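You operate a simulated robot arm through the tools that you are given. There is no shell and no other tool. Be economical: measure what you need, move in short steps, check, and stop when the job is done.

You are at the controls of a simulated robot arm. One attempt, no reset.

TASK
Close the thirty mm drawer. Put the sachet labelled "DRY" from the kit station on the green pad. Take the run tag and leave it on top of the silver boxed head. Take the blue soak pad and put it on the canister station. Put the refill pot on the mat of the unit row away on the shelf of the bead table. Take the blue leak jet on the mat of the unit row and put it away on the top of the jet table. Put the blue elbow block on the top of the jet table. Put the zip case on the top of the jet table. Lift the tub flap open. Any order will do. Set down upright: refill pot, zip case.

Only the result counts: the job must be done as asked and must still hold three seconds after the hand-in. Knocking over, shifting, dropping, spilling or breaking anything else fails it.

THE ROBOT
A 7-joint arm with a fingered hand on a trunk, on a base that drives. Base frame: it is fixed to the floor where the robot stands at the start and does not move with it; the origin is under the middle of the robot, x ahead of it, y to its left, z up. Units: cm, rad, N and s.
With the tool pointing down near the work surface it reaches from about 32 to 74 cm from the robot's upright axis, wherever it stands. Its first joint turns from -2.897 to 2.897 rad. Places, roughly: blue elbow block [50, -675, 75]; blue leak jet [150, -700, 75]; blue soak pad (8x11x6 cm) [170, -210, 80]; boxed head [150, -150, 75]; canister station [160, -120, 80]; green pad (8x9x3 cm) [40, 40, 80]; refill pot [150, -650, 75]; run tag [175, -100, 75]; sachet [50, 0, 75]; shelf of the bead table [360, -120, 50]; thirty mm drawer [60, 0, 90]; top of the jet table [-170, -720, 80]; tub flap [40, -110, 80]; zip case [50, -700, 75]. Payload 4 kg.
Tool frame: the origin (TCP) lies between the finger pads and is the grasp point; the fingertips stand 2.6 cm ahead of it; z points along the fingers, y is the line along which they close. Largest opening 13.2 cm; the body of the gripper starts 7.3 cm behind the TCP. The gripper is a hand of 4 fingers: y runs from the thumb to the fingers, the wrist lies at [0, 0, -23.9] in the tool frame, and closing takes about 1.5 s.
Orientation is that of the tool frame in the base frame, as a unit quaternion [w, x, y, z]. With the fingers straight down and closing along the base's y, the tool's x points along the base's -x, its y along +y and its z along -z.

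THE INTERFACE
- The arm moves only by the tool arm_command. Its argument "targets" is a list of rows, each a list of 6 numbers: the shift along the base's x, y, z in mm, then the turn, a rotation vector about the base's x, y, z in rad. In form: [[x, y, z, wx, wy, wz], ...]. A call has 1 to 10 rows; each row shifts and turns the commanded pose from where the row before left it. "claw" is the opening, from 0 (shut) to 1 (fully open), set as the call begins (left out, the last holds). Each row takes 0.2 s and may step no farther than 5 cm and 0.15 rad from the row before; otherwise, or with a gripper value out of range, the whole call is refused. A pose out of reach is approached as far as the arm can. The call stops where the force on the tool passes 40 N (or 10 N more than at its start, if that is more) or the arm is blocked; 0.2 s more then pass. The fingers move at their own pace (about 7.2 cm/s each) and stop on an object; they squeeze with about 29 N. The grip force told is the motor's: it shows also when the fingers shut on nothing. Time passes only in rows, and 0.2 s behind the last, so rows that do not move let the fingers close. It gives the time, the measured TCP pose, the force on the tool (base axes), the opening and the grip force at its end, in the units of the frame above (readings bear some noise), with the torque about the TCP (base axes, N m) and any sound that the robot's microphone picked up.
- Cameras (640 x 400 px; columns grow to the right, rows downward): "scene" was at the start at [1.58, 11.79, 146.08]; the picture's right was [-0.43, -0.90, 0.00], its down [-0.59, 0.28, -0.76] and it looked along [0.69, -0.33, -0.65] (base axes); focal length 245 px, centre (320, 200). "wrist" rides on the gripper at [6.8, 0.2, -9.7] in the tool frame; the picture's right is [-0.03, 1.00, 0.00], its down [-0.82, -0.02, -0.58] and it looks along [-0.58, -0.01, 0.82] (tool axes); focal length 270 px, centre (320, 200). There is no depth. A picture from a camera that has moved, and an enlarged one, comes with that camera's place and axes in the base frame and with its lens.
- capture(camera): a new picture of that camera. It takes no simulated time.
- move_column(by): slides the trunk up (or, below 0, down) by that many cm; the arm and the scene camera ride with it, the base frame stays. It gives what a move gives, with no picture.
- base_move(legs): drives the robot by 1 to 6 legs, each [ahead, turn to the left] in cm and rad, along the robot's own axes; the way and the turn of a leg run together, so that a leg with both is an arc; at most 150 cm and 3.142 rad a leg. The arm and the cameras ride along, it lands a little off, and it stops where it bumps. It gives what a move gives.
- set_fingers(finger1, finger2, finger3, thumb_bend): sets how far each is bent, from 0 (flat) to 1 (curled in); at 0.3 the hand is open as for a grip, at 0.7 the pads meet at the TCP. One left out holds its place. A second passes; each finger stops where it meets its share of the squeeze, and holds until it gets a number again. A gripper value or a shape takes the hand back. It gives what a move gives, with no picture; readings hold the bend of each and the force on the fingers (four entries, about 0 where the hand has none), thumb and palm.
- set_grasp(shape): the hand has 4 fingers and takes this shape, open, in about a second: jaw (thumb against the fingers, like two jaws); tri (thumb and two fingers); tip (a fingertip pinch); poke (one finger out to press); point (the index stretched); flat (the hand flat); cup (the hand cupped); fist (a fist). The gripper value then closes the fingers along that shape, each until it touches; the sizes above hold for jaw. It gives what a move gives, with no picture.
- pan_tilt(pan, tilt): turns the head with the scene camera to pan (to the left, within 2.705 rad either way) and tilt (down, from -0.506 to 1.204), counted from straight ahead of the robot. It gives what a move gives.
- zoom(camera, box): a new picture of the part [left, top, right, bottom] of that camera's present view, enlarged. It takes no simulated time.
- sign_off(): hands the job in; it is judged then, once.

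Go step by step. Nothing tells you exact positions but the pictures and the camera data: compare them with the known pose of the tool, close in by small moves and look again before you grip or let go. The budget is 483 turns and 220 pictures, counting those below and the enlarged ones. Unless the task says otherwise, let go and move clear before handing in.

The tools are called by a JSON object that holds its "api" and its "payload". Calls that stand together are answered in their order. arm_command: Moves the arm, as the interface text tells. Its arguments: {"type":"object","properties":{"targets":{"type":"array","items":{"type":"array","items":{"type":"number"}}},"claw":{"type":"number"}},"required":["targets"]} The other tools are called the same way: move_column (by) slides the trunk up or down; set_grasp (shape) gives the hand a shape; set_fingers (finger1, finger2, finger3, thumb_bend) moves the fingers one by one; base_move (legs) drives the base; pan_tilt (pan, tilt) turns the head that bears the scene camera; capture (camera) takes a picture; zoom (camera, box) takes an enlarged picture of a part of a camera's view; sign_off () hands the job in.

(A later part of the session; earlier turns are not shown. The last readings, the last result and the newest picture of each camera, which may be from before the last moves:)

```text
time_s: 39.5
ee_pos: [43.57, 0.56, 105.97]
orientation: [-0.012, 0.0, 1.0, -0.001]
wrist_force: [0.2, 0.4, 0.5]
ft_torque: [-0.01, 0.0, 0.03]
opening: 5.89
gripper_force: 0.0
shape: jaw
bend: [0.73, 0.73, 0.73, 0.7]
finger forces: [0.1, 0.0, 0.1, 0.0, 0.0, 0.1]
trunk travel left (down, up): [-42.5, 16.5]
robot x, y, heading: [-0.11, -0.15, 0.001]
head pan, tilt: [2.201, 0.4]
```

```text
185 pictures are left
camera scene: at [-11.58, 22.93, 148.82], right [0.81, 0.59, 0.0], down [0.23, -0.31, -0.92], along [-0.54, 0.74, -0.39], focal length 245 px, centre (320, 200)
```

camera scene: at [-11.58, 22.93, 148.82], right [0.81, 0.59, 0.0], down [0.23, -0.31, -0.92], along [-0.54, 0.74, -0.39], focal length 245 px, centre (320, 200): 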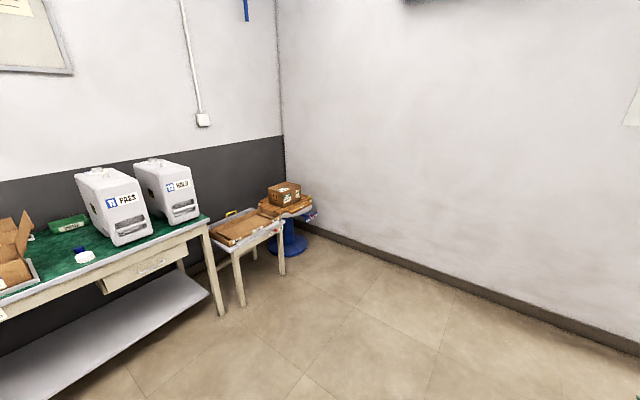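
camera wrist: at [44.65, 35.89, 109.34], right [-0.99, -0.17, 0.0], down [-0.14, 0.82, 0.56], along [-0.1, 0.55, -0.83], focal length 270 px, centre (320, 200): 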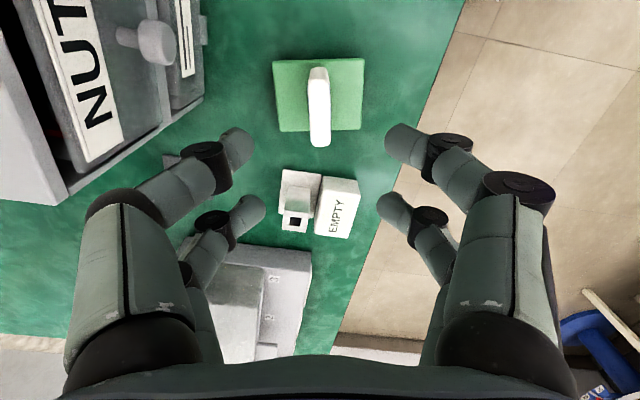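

The bench is two-sided with an end at y≈99 and a back aisle behind it. The tub flap comes next, so I back off slightly, turn right, drive down the front aisle and face the bench again.

{"api": "base_move", "payload": {"legs": [[-10, 0], [0, -1.571], [100, 0], [0, 1.571]]}}

{"api": "pan_tilt", "payload": {"pan": -0.3, "tilt": 0.75}}

{"api": "capture", "payload": {"camera": "scene"}}

```text
time_s: 53.2
ee_pos: [32.44, -99.97, 106.14]
orientation: [-0.011, 0.007, 1.0, 0.0]
wrist_force: [0.4, -0.3, 1.1]
ft_torque: [0.01, -0.01, -0.02]
opening: 5.87
gripper_force: 0.0
shape: jaw
bend: [0.73, 0.73, 0.73, 0.7]
finger forces: [0.0, 0.0, 0.1, 0.0, 0.0, 0.0]
trunk travel left (down, up): [-42.5, 16.5]
robot x, y, heading: [-10.9, -100.36, -0.013]
head pan, tilt: [2.201, 0.4]
```

```text
time_s: 55.4
ee_pos: [32.39, -99.97, 106.07]
orientation: [-0.012, 0.007, 1.0, 0.001]
wrist_force: [-0.7, -0.2, -0.2]
ft_torque: [-0.02, -0.01, 0.01]
opening: 5.88
gripper_force: 0.1
shape: jaw
bend: [0.73, 0.73, 0.73, 0.7]
finger forces: [0.0, 0.0, 0.1, 0.1, 0.1, 0.0]
trunk travel left (down, up): [-42.5, 16.5]
robot x, y, heading: [-11.13, -99.93, -0.011]
head pan, tilt: [-0.3, 0.75]
```

```text
184 pictures are left
camera scene: at [-9.27, -87.03, 145.71], right [-0.31, -0.95, 0.0], down [-0.65, 0.21, -0.73], along [0.7, -0.22, -0.68], focal length 245 px, centre (320, 200)
```

scene: 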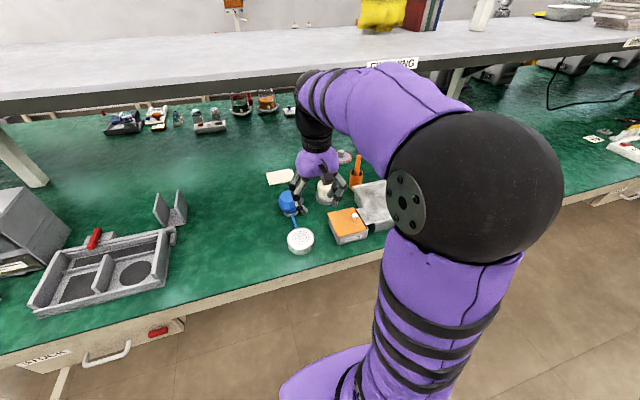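

The arm hides part of the view, so I use the wrist camera as well.

{"api": "capture", "payload": {"camera": "wrist"}}

{"api": "zoom", "payload": {"camera": "scene", "box": [220, 120, 460, 270]}}

```text
183 pictures are left
camera wrist: at [25.76, -99.82, 115.88], right [0.04, 1.0, 0.0], down [0.83, -0.03, 0.56], along [0.56, -0.02, -0.83], focal length 270 px, centre (320, 200)
```

wrist: 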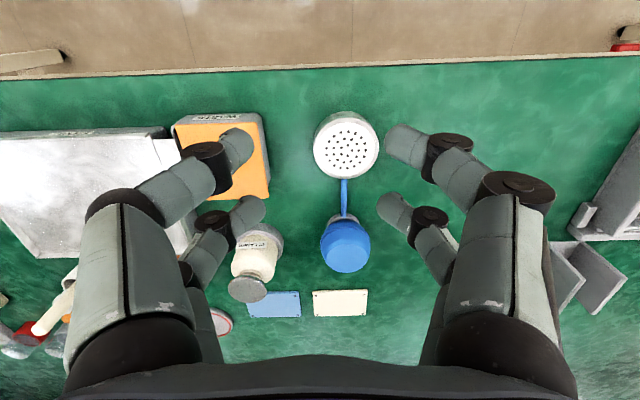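

```text
2.67 times, centred on (340, 195) of scene
camera zoom: at [-9.27, -87.03, 145.71], right [-0.31, -0.95, 0.0], down [-0.65, 0.21, -0.73], along [0.7, -0.22, -0.68], focal length 654 px, centre (267, 213)
```

zoom: 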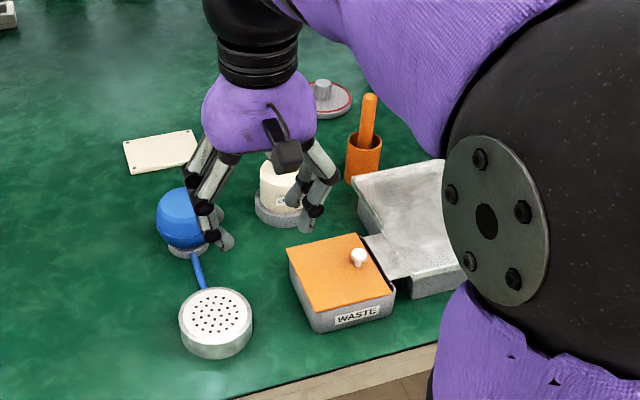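

The waste tub has an orange flap about [41, -112], with its white knob near [40.9, -114.7] on the -y edge, so the hinge is on the +y edge (y≈-106.5). I turn the hand so it closes along x, take the fingertip pinch shape and hover over the knob.

{"api": "arm_command", "payload": {"targets": [[45, 0, 0, 0, 0, 0.15], [40, -20, 0, 0, 0, 0.15], [0, -45, 0, 0, 0, 0.15], [0, -45, 0, 0, 0, 0.15], [0, -35, 0, 0, 0, 0.15], [0, 0, 0, 0, 0, 0.15], [0, 0, 0, 0, 0, 0.15], [0, 0, 0, 0, 0, 0.15], [0, 0, 0, 0, 0, 0.15], [0, 0, 0, 0, 0, 0.15]]}}

{"api": "set_grasp", "payload": {"shape": "tip"}}

{"api": "capture", "payload": {"camera": "wrist"}}

{"api": "zoom", "payload": {"camera": "scene", "box": [220, 120, 460, 270]}}

```text
time_s: 57.6
ee_pos: [40.82, -114.57, 105.95]
orientation: [-0.009, -0.676, 0.737, -0.008]
wrist_force: [0.5, 0.2, 0.1]
ft_torque: [0.0, 0.0, 0.0]
opening: 5.91
gripper_force: 0.1
shape: jaw
bend: [0.73, 0.73, 0.73, 0.7]
finger forces: [0.0, 0.1, 0.1, 0.0, 0.0, 0.0]
trunk travel left (down, up): [-42.5, 16.5]
robot x, y, heading: [-11.57, -100.09, -0.014]
head pan, tilt: [-0.3, 0.75]
```

```text
time_s: 58.5
ee_pos: [40.8, -114.39, 106.1]
orientation: [-0.008, -0.676, 0.737, -0.008]
wrist_force: [0.2, 0.3, -0.1]
ft_torque: [0.01, 0.0, 0.02]
opening: 13.19
gripper_force: 0.1
shape: tip
bend: [0.3, 0.3, 0.3, 0.3]
finger forces: [0.0, 0.0, 0.0, 0.1, 0.0, 0.1]
trunk travel left (down, up): [-42.5, 16.5]
robot x, y, heading: [-11.07, -100.07, -0.015]
head pan, tilt: [-0.3, 0.75]
```

```text
181 pictures are left
camera wrist: at [40.12, -121.15, 115.86], right [-0.99, 0.11, 0.0], down [0.09, 0.82, 0.56], along [0.06, 0.56, -0.83], focal length 270 px, centre (320, 200)
```

wrist: 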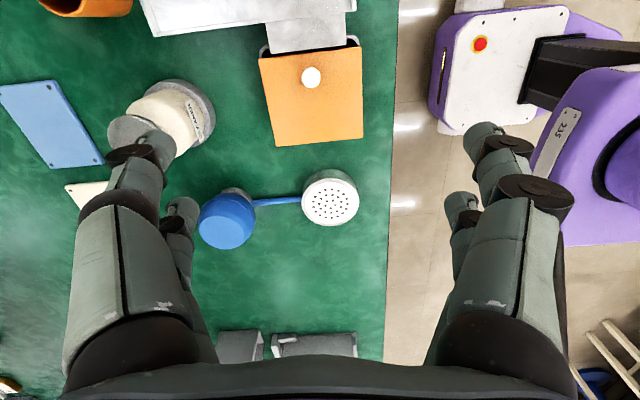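

```text
2.67 times, centred on (340, 195) of scene
camera zoom: at [-9.26, -87.03, 145.71], right [-0.31, -0.95, 0.0], down [-0.65, 0.21, -0.73], along [0.7, -0.22, -0.68], focal length 654 px, centre (267, 213)
```

zoom: 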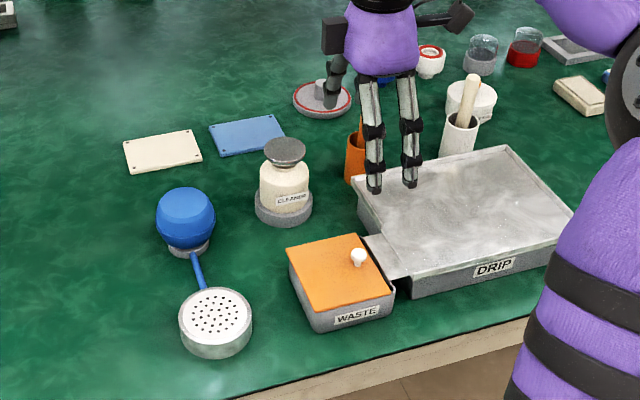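

I test where the pinch meets by closing the hand here in the air.

{"api": "arm_command", "payload": {"targets": [[0, 0, 0, 0, 0, 0.05], [0, 0, 0, 0, 0, 0], [0, 0, 0, 0, 0, 0], [0, 0, 0, 0, 0, 0], [0, 0, 0, 0, 0, 0], [0, 0, 0, 0, 0, 0], [0, 0, 0, 0, 0, 0], [0, 0, 0, 0, 0, 0]], "claw": 0}}

{"api": "capture", "payload": {"camera": "wrist"}}

{"api": "zoom", "payload": {"camera": "scene", "box": [300, 100, 460, 200]}}

```text
time_s: 60.3
ee_pos: [40.88, -114.33, 106.07]
orientation: [-0.008, -0.695, 0.719, -0.008]
wrist_force: [0.0, 0.7, -0.1]
ft_torque: [0.0, 0.0, 0.03]
opening: 0.02
gripper_force: 29.1
shape: tip
bend: [0.62, 0.63, 0.63, 0.7]
finger forces: [0.0, 0.1, 0.0, 0.0, 0.0, 0.0]
trunk travel left (down, up): [-42.5, 16.5]
robot x, y, heading: [-11.18, -99.67, -0.008]
head pan, tilt: [-0.3, 0.75]
```

```text
179 pictures are left
camera wrist: at [40.47, -121.21, 115.87], right [-1.0, 0.06, 0.0], down [0.05, 0.83, 0.56], along [0.03, 0.56, -0.83], focal length 270 px, centre (320, 200)
```

wrist: 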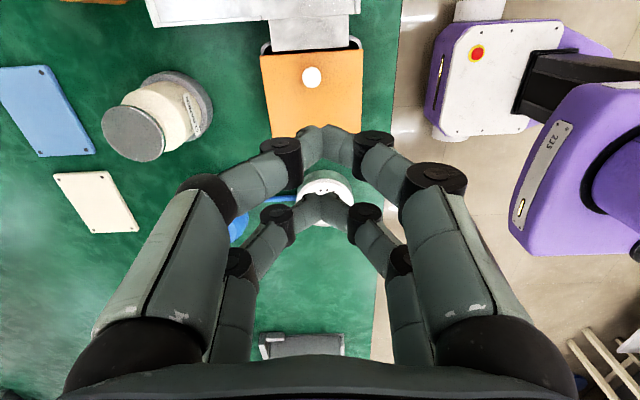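

```text
4.00 times, centred on (380, 150) of scene
camera zoom: at [-9.26, -87.03, 145.71], right [-0.31, -0.95, 0.0], down [-0.65, 0.21, -0.73], along [0.7, -0.22, -0.68], focal length 981 px, centre (80, 400)
```

zoom: 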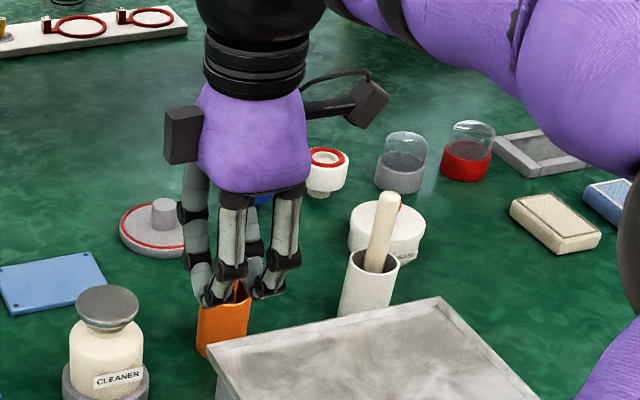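

The pinch is two finger pairs 4 cm apart. I'll use the front pair (2 cm on the -y side of the TCP) for the knob at about [41.4, -115.7], so I aim the TCP at y=-113.7 and come down.

{"api": "arm_command", "payload": {"targets": [[5, 6, -40, 0, 0, 0.05], [0, 0, -40, 0, 0, 0], [0, 0, -40, 0, 0, 0], [0, 0, -20, 0, 0, 0], [0, 0, 0, 0, 0, 0]], "claw": 0.4}}

{"api": "capture", "payload": {"camera": "wrist"}}

{"api": "zoom", "payload": {"camera": "scene", "box": [300, 150, 460, 250]}}

```text
time_s: 61.5
ee_pos: [41.46, -113.98, 92.09]
orientation: [0.008, 0.713, -0.701, 0.009]
wrist_force: [0.4, -0.4, 0.8]
ft_torque: [-0.02, -0.02, -0.01]
opening: 5.22
gripper_force: 0.1
shape: tip
bend: [0.73, 0.73, 0.73, 0.7]
finger forces: [0.0, 0.1, 0.0, 0.0, 0.0, 0.1]
trunk travel left (down, up): [-42.5, 16.5]
robot x, y, heading: [-11.45, -99.99, -0.015]
head pan, tilt: [-0.3, 0.75]
```

```text
177 pictures are left
camera wrist: at [41.38, -120.68, 101.97], right [-1.0, 0.01, 0.0], down [0.01, 0.83, 0.56], along [0.01, 0.56, -0.83], focal length 270 px, centre (320, 200)
```

wrist: 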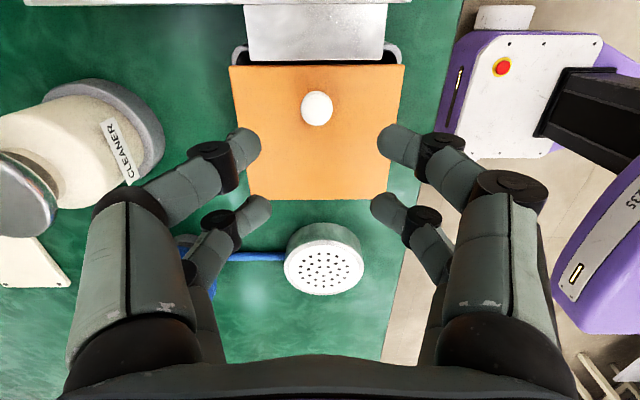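

```text
4.00 times, centred on (380, 200) of scene
camera zoom: at [-9.26, -87.04, 145.71], right [-0.31, -0.95, 0.0], down [-0.65, 0.21, -0.73], along [0.7, -0.22, -0.68], focal length 981 px, centre (80, 200)
```

zoom: 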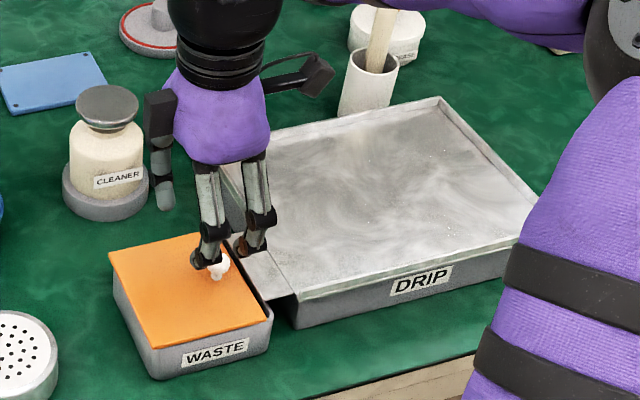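

The knob refines to about [41.6, -116.2]. I lower to just above the lid and pinch it.

{"api": "arm_command", "payload": {"targets": [[2, -3, -25, 0, 0, 0], [0, 0, -20, 0, 0, 0], [0, 0, -8, 0, 0, 0], [0, 0, 0, 0, 0, 0]]}}

{"api": "capture", "payload": {"camera": "wrist"}}

```text
time_s: 62.5
ee_pos: [41.6, -114.1, 86.81]
orientation: [0.008, 0.712, -0.702, 0.008]
wrist_force: [0.0, 0.8, -0.3]
ft_torque: [0.0, -0.02, -0.02]
opening: 5.25
gripper_force: 0.0
shape: tip
bend: [0.73, 0.73, 0.73, 0.7]
finger forces: [0.0, 0.1, 0.0, 0.0, 0.0, 0.0]
trunk travel left (down, up): [-42.5, 16.5]
robot x, y, heading: [-11.57, -99.7, -0.011]
head pan, tilt: [-0.3, 0.75]
```

```text
175 pictures are left
camera wrist: at [41.62, -120.98, 96.59], right [-1.0, 0.01, 0.0], down [0.01, 0.83, 0.56], along [0.01, 0.56, -0.83], focal length 270 px, centre (320, 200)
```

wrist: 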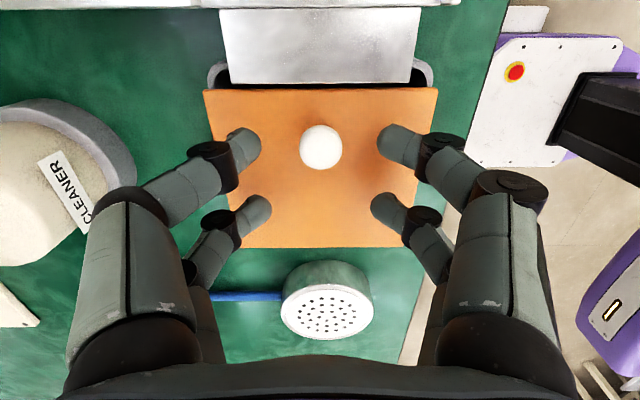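

The front pair lines up with the knob; I close.

{"api": "arm_command", "payload": {"targets": [[0, 0, 0, 0, 0, 0], [0, 0, 0, 0, 0, 0], [0, 0, 0, 0, 0, 0], [0, 0, 0, 0, 0, 0], [0, 0, 0, 0, 0, 0], [0, 0, 0, 0, 0, 0]], "claw": 0}}

{"api": "capture", "payload": {"camera": "wrist"}}

```text
time_s: 63.9
ee_pos: [41.73, -114.25, 86.86]
orientation: [0.008, 0.712, -0.702, 0.008]
wrist_force: [-0.8, -2.8, -0.5]
ft_torque: [-0.06, -0.01, -0.01]
opening: 0.42
gripper_force: 28.8
shape: tip
bend: [0.72, 0.61, 0.61, 0.7]
finger forces: [25.3, 0.0, 0.0, 0.1, 25.2, 0.0]
trunk travel left (down, up): [-42.5, 16.5]
robot x, y, heading: [-11.05, -99.92, -0.008]
head pan, tilt: [-0.3, 0.75]
```

```text
174 pictures are left
camera wrist: at [41.62, -121.02, 96.62], right [-1.0, 0.01, 0.0], down [0.01, 0.83, 0.56], along [0.01, 0.56, -0.83], focal length 270 px, centre (320, 200)
```

wrist: 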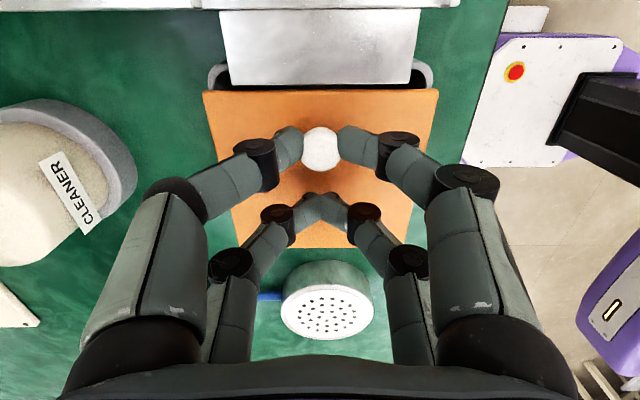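

Index and thumb hold the knob. I swing it up about the hinge at y≈-108.3, turning the hand with it.

{"api": "arm_command", "payload": {"targets": [[0, 4.5, 6.9, -0.12, 0, 0], [0, 5.2, 6.3, -0.12, 0, 0], [0, 6.0, 5.6, -0.12, 0, 0], [0, 6.6, 4.9, -0.12, 0, 0], [0, 7.1, 4.0, -0.12, 0, 0], [0, 0, 0, 0, 0, 0]]}}

{"api": "capture", "payload": {"camera": "wrist"}}

{"api": "zoom", "payload": {"camera": "scene", "box": [260, 130, 460, 255]}}

```text
time_s: 65.3
ee_pos: [41.65, -111.26, 89.62]
orientation: [0.218, 0.678, -0.668, 0.215]
wrist_force: [5.7, -0.8, 2.0]
ft_torque: [-0.02, -0.01, 0.1]
opening: 0.43
gripper_force: 29.4
shape: tip
bend: [0.72, 0.61, 0.61, 0.7]
finger forces: [24.6, 0.1, 0.0, 0.1, 28.5, 0.1]
trunk travel left (down, up): [-42.5, 16.5]
robot x, y, heading: [-11.31, -99.75, -0.015]
head pan, tilt: [-0.3, 0.75]
```

```text
173 pictures are left
camera wrist: at [41.56, -111.27, 101.42], right [-1.0, 0.01, -0.01], down [0.01, 1.0, -0.01], along [0.01, -0.01, -1.0], focal length 270 px, centre (320, 200)
```

wrist: 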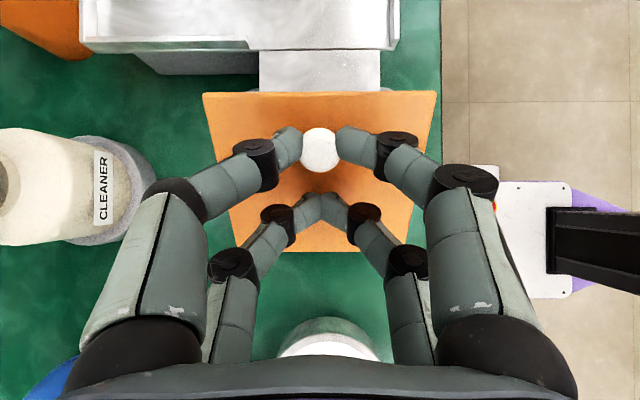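

```text
3.20 times, centred on (360, 192) of scene
camera zoom: at [-9.23, -87.03, 145.7], right [-0.31, -0.95, 0.0], down [-0.65, 0.21, -0.73], along [0.7, -0.22, -0.68], focal length 785 px, centre (192, 224)
```

zoom: 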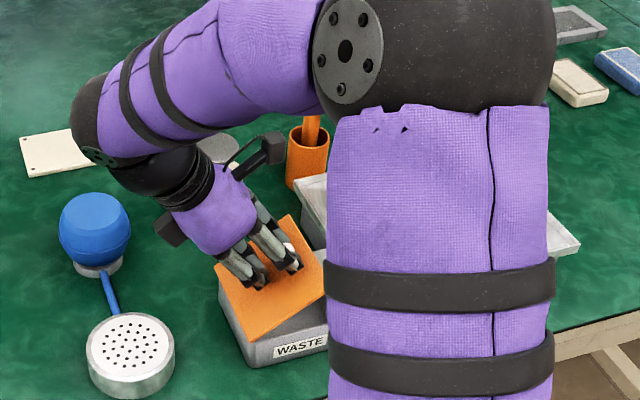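

The flap is rising well. I continue the arc.

{"api": "arm_command", "payload": {"targets": [[0, 7.6, 3.2, -0.12, 0, 0], [0, 7.9, 2.2, -0.12, 0, 0], [0, 8.1, 1.3, -0.12, 0, 0], [0, 8.2, 0.3, -0.12, 0, 0], [0, 8.2, -0.7, -0.12, 0, 0], [0, 0, 0, 0, 0, 0]]}}

{"api": "capture", "payload": {"camera": "wrist"}}

{"api": "zoom", "payload": {"camera": "scene", "box": [220, 130, 420, 255]}}

```text
time_s: 66.7
ee_pos: [41.68, -107.38, 90.16]
orientation: [0.409, 0.582, -0.575, 0.403]
wrist_force: [4.4, -2.9, 11.8]
ft_torque: [-0.23, 0.06, 0.13]
opening: 0.44
gripper_force: 29.0
shape: tip
bend: [0.72, 0.61, 0.61, 0.7]
finger forces: [27.6, 0.0, 0.1, 0.1, 30.5, 0.1]
trunk travel left (down, up): [-42.5, 16.5]
robot x, y, heading: [-11.38, -100.17, -0.011]
head pan, tilt: [-0.3, 0.75]
```

```text
171 pictures are left
camera wrist: at [41.56, -100.58, 99.9], right [-1.0, 0.0, -0.01], down [0.01, 0.82, -0.57], along [0.01, -0.57, -0.82], focal length 270 px, centre (320, 200)
```

wrist: 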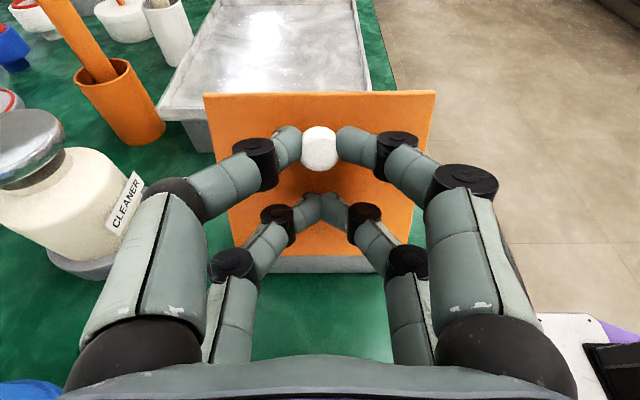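

```text
3.20 times, centred on (320, 192) of scene
camera zoom: at [-9.3, -87.02, 145.71], right [-0.31, -0.95, 0.0], down [-0.65, 0.21, -0.73], along [0.7, -0.22, -0.68], focal length 785 px, centre (320, 224)
```

zoom: 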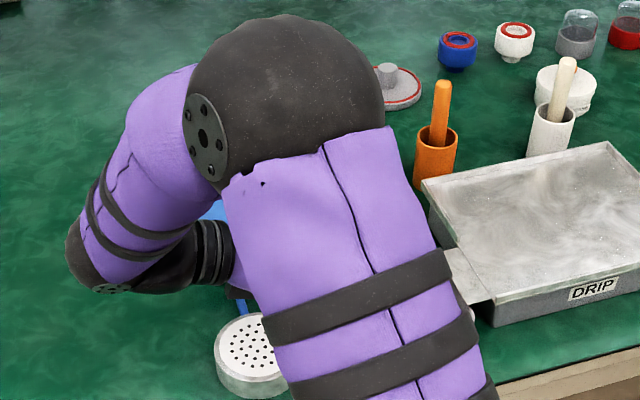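

The flap stands near 70°. I bring it to about upright, watching the force.

{"api": "arm_command", "payload": {"targets": [[0, 8.0, -1.6, -0.12, 0, 0], [0, 7.8, -2.6, -0.12, 0, 0], [0, 9.0, -1.7, 0, 0, 0], [0, 0, 0, 0, 0, 0]]}}

{"api": "capture", "payload": {"camera": "wrist"}}

```text
time_s: 67.7
ee_pos: [41.61, -104.66, 89.56]
orientation: [0.475, 0.53, -0.522, 0.47]
wrist_force: [6.9, 3.9, 22.7]
ft_torque: [-0.52, 0.2, 0.21]
opening: 0.45
gripper_force: 29.7
shape: tip
bend: [0.72, 0.61, 0.61, 0.7]
finger forces: [28.6, 0.0, 0.0, 0.0, 33.6, 0.1]
trunk travel left (down, up): [-42.5, 16.5]
robot x, y, heading: [-11.3, -99.93, -0.01]
head pan, tilt: [-0.3, 0.75]
```

```text
169 pictures are left
camera wrist: at [41.51, -95.85, 97.45], right [-1.0, 0.0, -0.01], down [0.01, 0.66, -0.75], along [0.01, -0.75, -0.66], focal length 270 px, centre (320, 200)
```

wrist: 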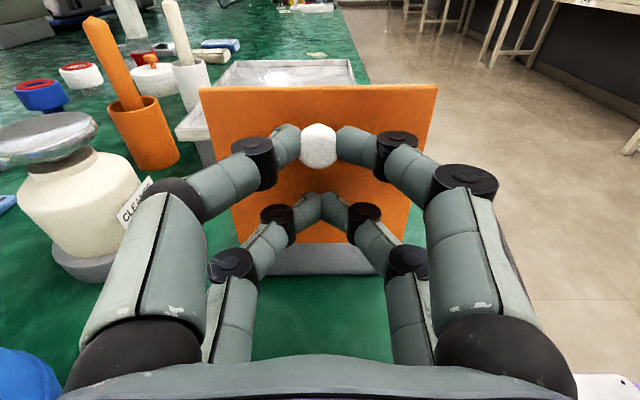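

The force shows my arc is slightly too low; I correct upward a little and push on a bit past vertical.

{"api": "arm_command", "payload": {"targets": [[0, 0, 4, 0, 0, 0], [0, 8, 1, -0.05, 0, 0], [0, 8, -1, -0.05, 0, 0], [0, 0, 0, 0, 0, 0]]}}

{"api": "capture", "payload": {"camera": "wrist"}}

```text
time_s: 68.7
ee_pos: [41.58, -102.95, 90.06]
orientation: [0.501, 0.506, -0.497, 0.497]
wrist_force: [-1.0, 2.4, 6.2]
ft_torque: [-0.13, 0.03, 0.03]
opening: 0.21
gripper_force: 29.2
shape: tip
bend: [0.75, 0.61, 0.61, 0.73]
finger forces: [0.1, 0.0, 0.0, 0.0, 0.1, 0.1]
trunk travel left (down, up): [-42.5, 16.5]
robot x, y, heading: [-11.08, -99.84, -0.012]
head pan, tilt: [-0.3, 0.75]
```

```text
168 pictures are left
camera wrist: at [41.52, -93.55, 97.04], right [-1.0, 0.0, -0.01], down [0.01, 0.58, -0.81], along [0.01, -0.81, -0.58], focal length 270 px, centre (320, 200)
```

wrist: 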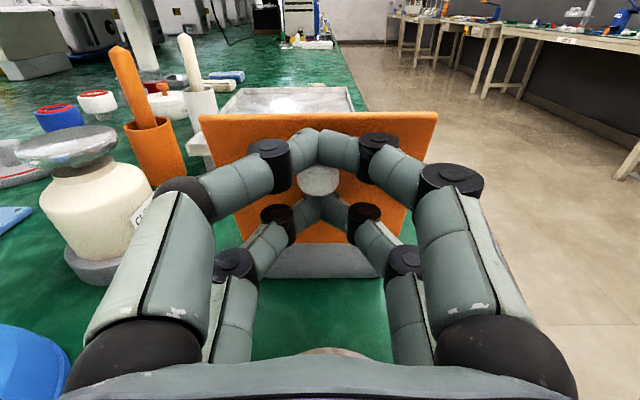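

The knob slipped out but the flap seems to stay up, about vertical. I retreat along the fingers and check.

{"api": "arm_command", "payload": {"targets": [[0, 10, 0, 0, 0, 0], [0, 20, 0, 0, 0, 0], [0, 20, 10, 0, 0, 0], [0, 0, 30, 0, 0, 0], [0, 0, 40, 0, 0, 0], [0, 0, 0, 0, 0, 0]]}}

{"api": "capture", "payload": {"camera": "wrist"}}

```text
time_s: 70.1
ee_pos: [41.51, -98.1, 97.92]
orientation: [0.502, 0.506, -0.498, 0.494]
wrist_force: [-1.0, 0.1, -0.1]
ft_torque: [0.01, -0.02, 0.01]
opening: 0.2
gripper_force: 28.9
shape: tip
bend: [0.75, 0.61, 0.61, 0.73]
finger forces: [0.0, 0.0, 0.0, 0.0, 0.0, 0.0]
trunk travel left (down, up): [-42.5, 16.5]
robot x, y, heading: [-10.99, -99.95, -0.015]
head pan, tilt: [-0.3, 0.75]
```

```text
167 pictures are left
camera wrist: at [41.37, -88.7, 104.91], right [-1.0, 0.0, -0.01], down [0.01, 0.58, -0.81], along [0.01, -0.81, -0.58], focal length 270 px, centre (320, 200)
```

wrist: 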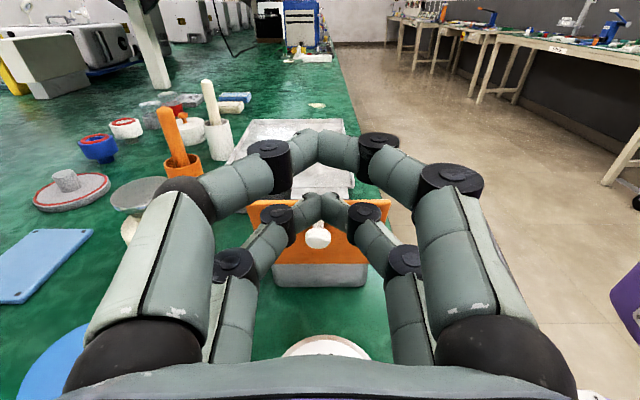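

The flap stays up. I raise the hand, bring it back to pointing down, and verify with the scene camera.

{"api": "arm_command", "payload": {"targets": [[0, 0, 45, 0, 0, 0], [0, 0, 45, 0, 0, 0], [0, 0, 0, 0.15, 0, 0], [0, 0, 0, 0.15, 0, 0], [0, 0, 0, 0.15, 0, 0], [0, 0, 0, 0.15, 0, 0], [0, 0, 0, 0.15, 0, 0], [0, 0, 0, 0.15, 0, 0], [0, 0, 0, 0.15, 0, 0], [0, 0, 0, 0.15, 0, 0]]}}

{"api": "arm_command", "payload": {"targets": [[0, 0, 0, 0.15, 0, 0], [0, 0, 0, 0.15, 0, 0], [-40, 0, 0, 0.07, 0, -0.1], [0, 0, 0, 0, 0, -0.15], [0, 0, 0, 0, 0, -0.15], [0, 0, 0, 0, 0, -0.15], [0, 0, 0, 0, 0, -0.15], [0, 0, 0, 0, 0, -0.15], [0, 0, 0, 0, 0, -0.15], [0, 0, 0, 0, 0, -0.15]]}}

{"api": "zoom", "payload": {"camera": "scene", "box": [220, 120, 460, 270]}}

```text
time_s: 72.3
ee_pos: [41.69, -98.16, 106.94]
orientation: [0.128, 0.7, -0.691, 0.126]
wrist_force: [0.0, 0.3, -0.2]
ft_torque: [0.0, 0.01, -0.02]
opening: 0.22
gripper_force: 28.8
shape: tip
bend: [0.75, 0.61, 0.61, 0.73]
finger forces: [0.1, 0.1, 0.0, 0.0, 0.1, 0.0]
trunk travel left (down, up): [-42.5, 16.5]
robot x, y, heading: [-11.25, -99.82, -0.009]
head pan, tilt: [-0.3, 0.75]
```

```text
time_s: 74.5
ee_pos: [37.57, -98.1, 107.03]
orientation: [0.003, -0.216, 0.976, 0.003]
wrist_force: [0.3, 0.8, -0.1]
ft_torque: [-0.02, 0.0, 0.01]
opening: 0.2
gripper_force: 29.0
shape: tip
bend: [0.75, 0.61, 0.61, 0.73]
finger forces: [0.0, 0.1, 0.0, 0.0, 0.1, 0.0]
trunk travel left (down, up): [-42.5, 16.5]
robot x, y, heading: [-11.37, -99.88, -0.013]
head pan, tilt: [-0.3, 0.75]
```

```text
2.67 times, centred on (340, 195) of scene
camera zoom: at [-9.27, -87.03, 145.71], right [-0.31, -0.95, 0.0], down [-0.65, 0.21, -0.73], along [0.7, -0.22, -0.68], focal length 654 px, centre (267, 213)
```

zoom: 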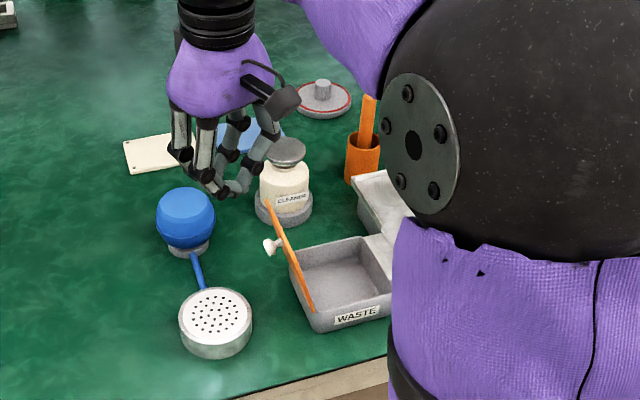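

The flap stands open past vertical and holds. Now I raise the arm and drive down the front aisle toward the unit row end.

{"api": "arm_command", "payload": {"targets": [[0, 0, 40, 0, 0, -0.15], [0, 0, 40, 0, 0, -0.15], [0, 0, 0, 0, 0, -0.13], [0, 0, 0, 0, 0, 0]]}}

{"api": "base_move", "payload": {"legs": [[-25, 0], [0, -1.56], [150, 0], [150, 0], [150, 0]]}}

{"api": "pan_tilt", "payload": {"pan": 0.4, "tilt": 0.35}}

{"api": "capture", "payload": {"camera": "scene"}}

{"api": "pan_tilt", "payload": {"pan": -0.7, "tilt": 0.35}}

{"api": "capture", "payload": {"camera": "scene"}}

```text
time_s: 75.5
ee_pos: [37.66, -98.07, 115.02]
orientation: [0.004, -0.003, 1.0, 0.001]
wrist_force: [0.2, -0.8, 0.1]
ft_torque: [-0.01, -0.01, -0.01]
opening: 0.19
gripper_force: 29.1
shape: tip
bend: [0.75, 0.61, 0.61, 0.73]
finger forces: [0.0, 0.1, 0.0, 0.0, 0.0, 0.0]
trunk travel left (down, up): [-42.5, 16.5]
robot x, y, heading: [-11.67, -100.14, -0.012]
head pan, tilt: [-0.3, 0.75]
```

```text
time_s: 102.1
ee_pos: [-37.81, -594.91, 115.0]
orientation: [0.004, 0.695, 0.719, -0.001]
wrist_force: [-0.3, -0.7, -0.2]
ft_torque: [0.0, 0.03, 0.0]
opening: 0.19
gripper_force: 28.9
shape: tip
bend: [0.75, 0.61, 0.61, 0.73]
finger forces: [0.0, 0.0, 0.1, 0.0, 0.0, 0.0]
trunk travel left (down, up): [-42.5, 16.5]
robot x, y, heading: [-40.95, -546.12, -1.549]
head pan, tilt: [-0.3, 0.75]
```

```text
time_s: 103.2
ee_pos: [-37.84, -594.81, 115.11]
orientation: [0.003, 0.694, 0.72, -0.001]
wrist_force: [0.2, 0.7, -0.2]
ft_torque: [0.0, -0.04, -0.03]
opening: 0.2
gripper_force: 29.1
shape: tip
bend: [0.75, 0.61, 0.61, 0.73]
finger forces: [0.0, 0.0, 0.1, 0.0, 0.0, 0.0]
trunk travel left (down, up): [-42.5, 16.5]
robot x, y, heading: [-41.2, -545.75, -1.551]
head pan, tilt: [0.4, 0.351]
```

```text
165 pictures are left
camera scene: at [-22.3, -548.16, 149.27], right [-0.91, -0.4, 0.0], down [-0.14, 0.31, -0.94], along [0.38, -0.86, -0.34], focal length 245 px, centre (320, 200)
```

scene: 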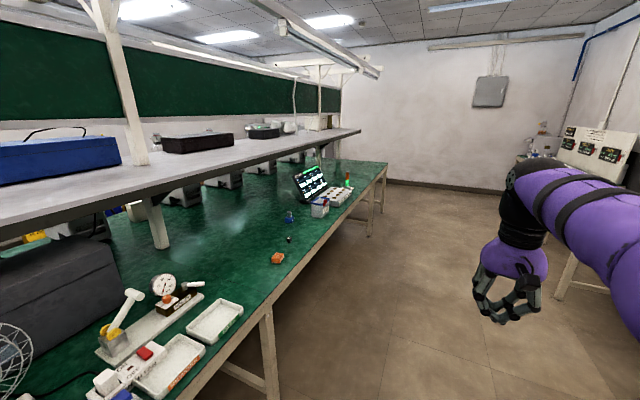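

```text
time_s: 104.5
ee_pos: [-37.87, -594.83, 115.03]
orientation: [0.004, 0.695, 0.719, -0.001]
wrist_force: [-0.2, -0.1, -0.3]
ft_torque: [0.04, 0.0, 0.01]
opening: 0.21
gripper_force: 29.3
shape: tip
bend: [0.75, 0.61, 0.61, 0.73]
finger forces: [0.0, 0.0, 0.0, 0.1, 0.0, 0.0]
trunk travel left (down, up): [-42.5, 16.5]
robot x, y, heading: [-41.15, -546.21, -1.548]
head pan, tilt: [-0.7, 0.351]
```

```text
164 pictures are left
camera scene: at [-31.94, -546.88, 149.27], right [-0.78, 0.63, 0.0], down [0.22, 0.27, -0.94], along [-0.59, -0.73, -0.34], focal length 245 px, centre (320, 200)
```

scene: 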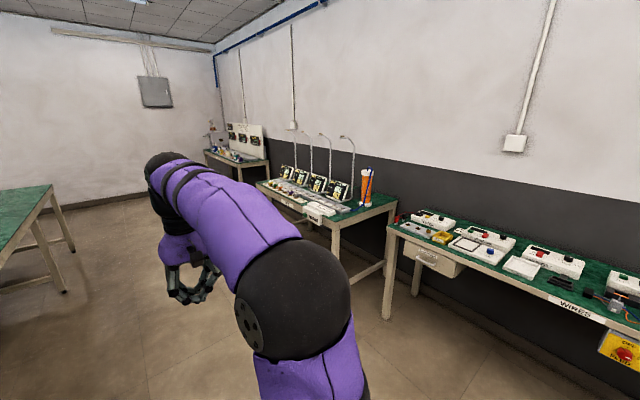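

The bench ends far down at y≈-920 with a passage round it. I drive on to y≈-688 and face the bench to look for the elbow block and the zip case.

{"api": "base_move", "payload": {"legs": [[142, 0], [0, 1.55], [33, 0]]}}

{"api": "pan_tilt", "payload": {"pan": -0.1, "tilt": 0.75}}

{"api": "capture", "payload": {"camera": "scene"}}

{"api": "capture", "payload": {"camera": "wrist"}}

```text
time_s: 117.2
ee_pos: [43.54, -687.63, 114.98]
orientation: [0.004, -0.008, 1.0, 0.002]
wrist_force: [-0.4, -0.5, -0.1]
ft_torque: [-0.05, -0.05, -0.01]
opening: 0.18
gripper_force: 28.9
shape: tip
bend: [0.75, 0.61, 0.61, 0.73]
finger forces: [0.1, 0.1, 0.0, 0.0, 0.0, 0.1]
trunk travel left (down, up): [-42.5, 16.5]
robot x, y, heading: [-5.32, -690.1, -0.003]
head pan, tilt: [-0.7, 0.351]
```

```text
time_s: 118.2
ee_pos: [43.55, -687.67, 115.14]
orientation: [0.004, -0.007, 1.0, 0.002]
wrist_force: [0.5, -0.2, -0.7]
ft_torque: [-0.01, 0.03, 0.02]
opening: 0.2
gripper_force: 28.4
shape: tip
bend: [0.75, 0.61, 0.61, 0.73]
finger forces: [0.0, 0.0, 0.0, 0.0, 0.1, 0.1]
trunk travel left (down, up): [-42.5, 16.5]
robot x, y, heading: [-5.16, -690.07, -0.007]
head pan, tilt: [-0.099, 0.75]
```

```text
163 pictures are left
camera scene: at [-3.01, -675.42, 145.71], right [-0.11, -0.99, 0.0], down [-0.68, 0.07, -0.73], along [0.73, -0.08, -0.68], focal length 245 px, centre (320, 200)
```

scene: 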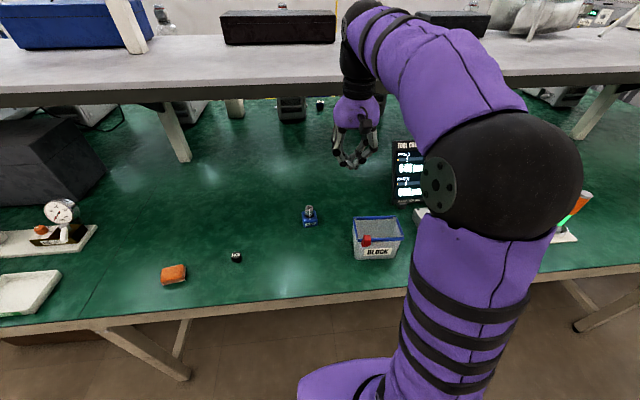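

```text
162 pictures are left
camera wrist: at [36.62, -687.79, 124.64], right [0.01, 1.0, 0.0], down [0.81, -0.01, 0.58], along [0.58, 0.0, -0.81], focal length 270 px, centre (320, 200)
```

wrist: 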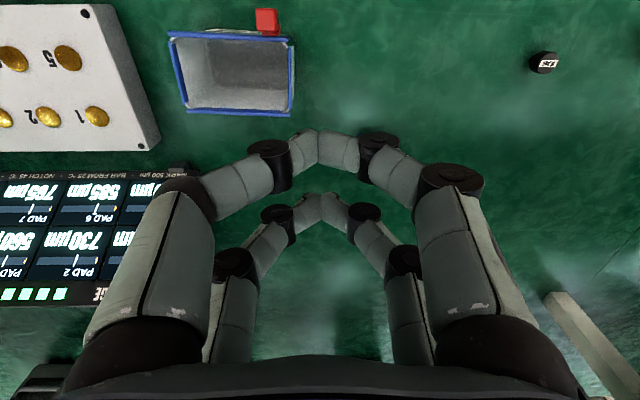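

I zoom into the bench to identify the pieces.

{"api": "zoom", "payload": {"camera": "scene", "box": [140, 180, 300, 300]}}

{"api": "zoom", "payload": {"camera": "scene", "box": [280, 180, 440, 280]}}

```text
3.33 times, centred on (220, 240) of scene
camera zoom: at [-3.01, -675.42, 145.71], right [-0.11, -0.99, 0.0], down [-0.68, 0.07, -0.73], along [0.73, -0.08, -0.68], focal length 818 px, centre (653, 67)
```

zoom: 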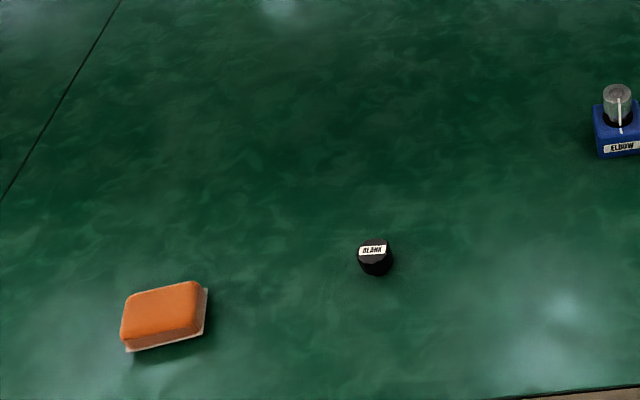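

```text
4.00 times, centred on (360, 230) of scene
camera zoom: at [-3.01, -675.42, 145.71], right [-0.11, -0.99, 0.0], down [-0.68, 0.07, -0.73], along [0.73, -0.08, -0.68], focal length 981 px, centre (160, 80)
```

zoom: 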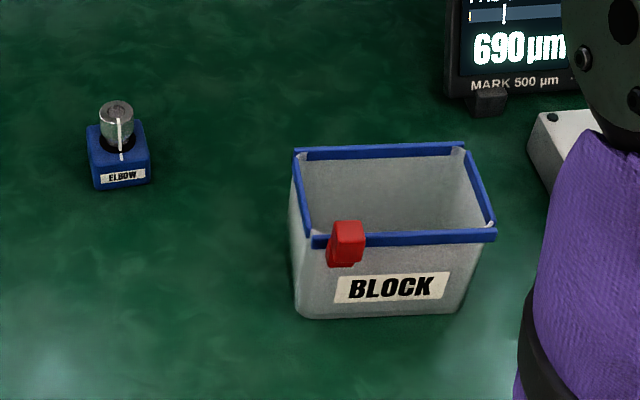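

The elbow block is the small blue cube at about [57.7, -678.3]; the case with blue rim and red slider at [45, -699.6] is the zip case. I go over the elbow block first.

{"api": "set_grasp", "payload": {"shape": "jaw"}}

{"api": "arm_command", "payload": {"targets": [[40, 25, 0, 0, 0, 0], [45, 10, 0, 0, 0, 0], [47, 45, -10, 0, 0, 0], [10, 13, -45, 0, 0, 0], [0, 0, -45, 0, 0, 0], [0, 0, -45, 0, 0, 0], [0, 0, 0, 0, 0, 0]], "claw": 0.7}}

{"api": "capture", "payload": {"camera": "wrist"}}

{"api": "capture", "payload": {"camera": "scene"}}

```text
time_s: 119.1
ee_pos: [43.47, -687.71, 115.03]
orientation: [0.004, -0.008, 1.0, 0.001]
wrist_force: [-0.4, -0.5, -0.3]
ft_torque: [0.02, 0.02, -0.02]
opening: 13.16
gripper_force: 0.1
shape: jaw
bend: [0.3, 0.3, 0.3, 0.3]
finger forces: [0.0, 0.1, 0.0, 0.1, 0.1, 0.0]
trunk travel left (down, up): [-42.5, 16.5]
robot x, y, heading: [-5.46, -689.94, -0.007]
head pan, tilt: [-0.099, 0.75]
```

```text
refused: row 3 steps farther than a row can; nothing moved
```

```text
159 pictures are left
camera wrist: at [36.62, -687.79, 124.64], right [0.01, 1.0, 0.0], down [0.81, -0.01, 0.58], along [0.58, 0.0, -0.81], focal length 270 px, centre (320, 200)
```

wrist: 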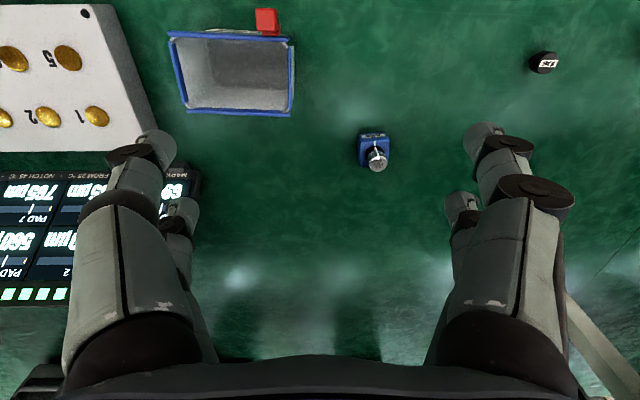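

```text
158 pictures are left
camera scene: at [-3.01, -675.42, 145.71], right [-0.11, -0.99, 0.0], down [-0.68, 0.07, -0.73], along [0.73, -0.08, -0.68], focal length 245 px, centre (320, 200)
```

scene: 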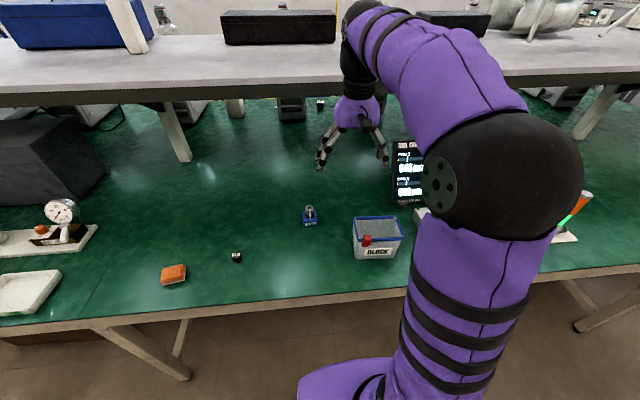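

I resend the approach in smaller steps.

{"api": "arm_command", "payload": {"targets": [[40, 25, 0, 0, 0, 0], [45, 10, 0, 0, 0, 0], [30, 30, -10, 0, 0, 0], [20, 30, -30, 0, 0, 0], [0, 0, -45, 0, 0, 0], [0, 0, -45, 0, 0, 0], [0, 0, -40, 0, 0, 0], [0, 0, -20, 0, 0, 0], [0, 0, 0, 0, 0, 0]], "claw": 0.7}}

{"api": "capture", "payload": {"camera": "wrist"}}

```text
time_s: 121.1
ee_pos: [57.09, -678.06, 96.04]
orientation: [0.004, -0.008, 1.0, 0.002]
wrist_force: [-0.4, 0.7, -0.8]
ft_torque: [-0.01, -0.01, 0.0]
opening: 9.24
gripper_force: 0.1
shape: jaw
bend: [0.67, 0.67, 0.67, 0.58]
finger forces: [0.1, 0.0, 0.1, 0.0, 0.0, 0.0]
trunk travel left (down, up): [-42.5, 16.5]
robot x, y, heading: [-5.39, -689.81, -0.009]
head pan, tilt: [-0.099, 0.75]
```

```text
157 pictures are left
camera wrist: at [50.23, -678.16, 105.69], right [0.01, 1.0, 0.0], down [0.81, -0.01, 0.58], along [0.58, 0.0, -0.81], focal length 270 px, centre (320, 200)
```

wrist: 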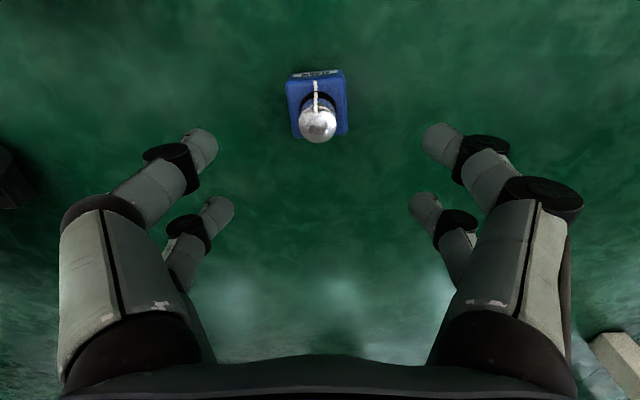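

Almost aligned. I descend and grip the blue cube.

{"api": "arm_command", "payload": {"targets": [[2, -3, -45, 0, 0, 0], [0, 0, -45, 0, 0, 0], [0, 0, -40, 0, 0, 0], [0, 0, -18, 0, 0, 0], [0, 0, 0, 0, 0, 0]]}}

{"api": "arm_command", "payload": {"targets": [[0, 0, 0, 0, 0, 0], [0, 0, 0, 0, 0, 0], [0, 0, 0, 0, 0, 0], [0, 0, 0, 0, 0, 0], [0, 0, 0, 0, 0, 0], [0, 0, 0, 0, 0, 0]], "claw": 0}}

{"api": "capture", "payload": {"camera": "wrist"}}

```text
time_s: 122.3
ee_pos: [57.16, -678.62, 81.19]
orientation: [0.003, -0.008, 1.0, 0.001]
wrist_force: [0.3, 0.2, -0.6]
ft_torque: [0.0, 0.02, -0.01]
opening: 9.27
gripper_force: 0.0
shape: jaw
bend: [0.67, 0.67, 0.67, 0.58]
finger forces: [0.0, 0.0, 0.0, 0.1, 0.0, 0.0]
trunk travel left (down, up): [-42.5, 16.5]
robot x, y, heading: [-5.19, -690.02, -0.006]
head pan, tilt: [-0.099, 0.75]
```

```text
time_s: 123.7
ee_pos: [57.15, -678.48, 81.31]
orientation: [0.003, -0.008, 1.0, 0.002]
wrist_force: [0.8, 1.3, 3.4]
ft_torque: [-0.07, -0.18, 0.07]
opening: 2.66
gripper_force: 29.0
shape: jaw
bend: [0.74, 0.73, 0.72, 0.73]
finger forces: [25.7, 28.0, 39.2, 0.1, 19.5, 0.0]
trunk travel left (down, up): [-42.5, 16.5]
robot x, y, heading: [-5.37, -690.01, -0.008]
head pan, tilt: [-0.099, 0.75]
```

```text
156 pictures are left
camera wrist: at [50.15, -678.58, 90.89], right [0.01, 1.0, 0.0], down [0.81, -0.01, 0.58], along [0.58, 0.0, -0.81], focal length 270 px, centre (320, 200)
```

wrist: 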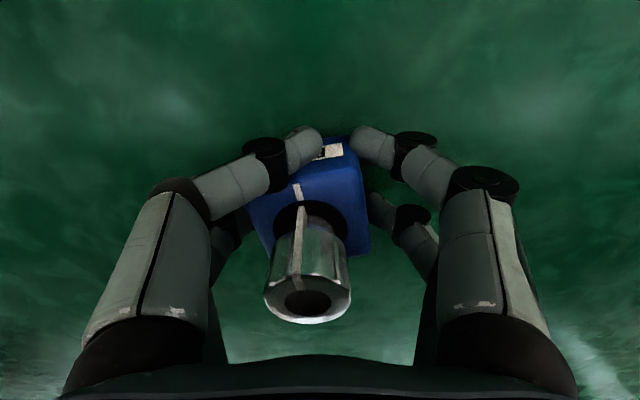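

The block twisted a bit while the fingers closed, but all four fingers press on it. I lift slightly to test the hold.

{"api": "arm_command", "payload": {"targets": [[0, 0, 30, 0, 0, 0], [0, 0, 30, 0, 0, 0], [0, 0, 0, 0, 0, 0]]}}

{"api": "capture", "payload": {"camera": "wrist"}}

{"api": "zoom", "payload": {"camera": "scene", "box": [260, 140, 420, 240]}}

```text
time_s: 124.5
ee_pos: [57.24, -678.43, 87.27]
orientation: [0.003, -0.008, 1.0, 0.001]
wrist_force: [0.6, 0.1, -1.1]
ft_torque: [0.04, 0.06, 0.01]
opening: 2.65
gripper_force: 29.5
shape: jaw
bend: [0.74, 0.73, 0.72, 0.73]
finger forces: [25.3, 26.7, 38.7, 0.0, 19.5, 0.1]
trunk travel left (down, up): [-42.5, 16.5]
robot x, y, heading: [-5.47, -690.19, -0.007]
head pan, tilt: [-0.099, 0.75]
```

```text
155 pictures are left
camera wrist: at [50.21, -678.54, 96.92], right [0.01, 1.0, 0.0], down [0.81, -0.01, 0.58], along [0.58, 0.0, -0.81], focal length 270 px, centre (320, 200)
```

wrist: 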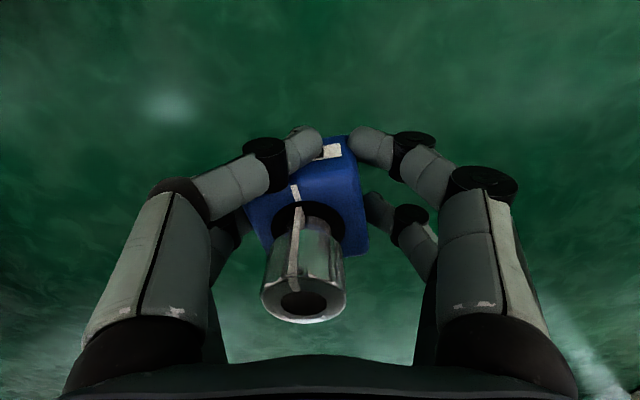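

```text
4.00 times, centred on (340, 190) of scene
camera zoom: at [-3.0, -675.41, 145.7], right [-0.11, -0.99, 0.0], down [-0.68, 0.07, -0.73], along [0.73, -0.08, -0.68], focal length 981 px, centre (240, 240)
```

zoom: 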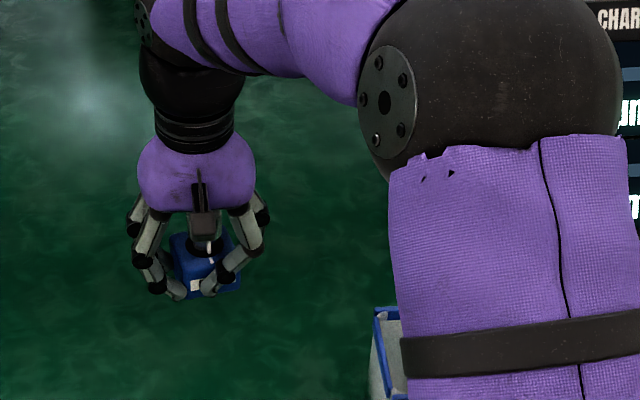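

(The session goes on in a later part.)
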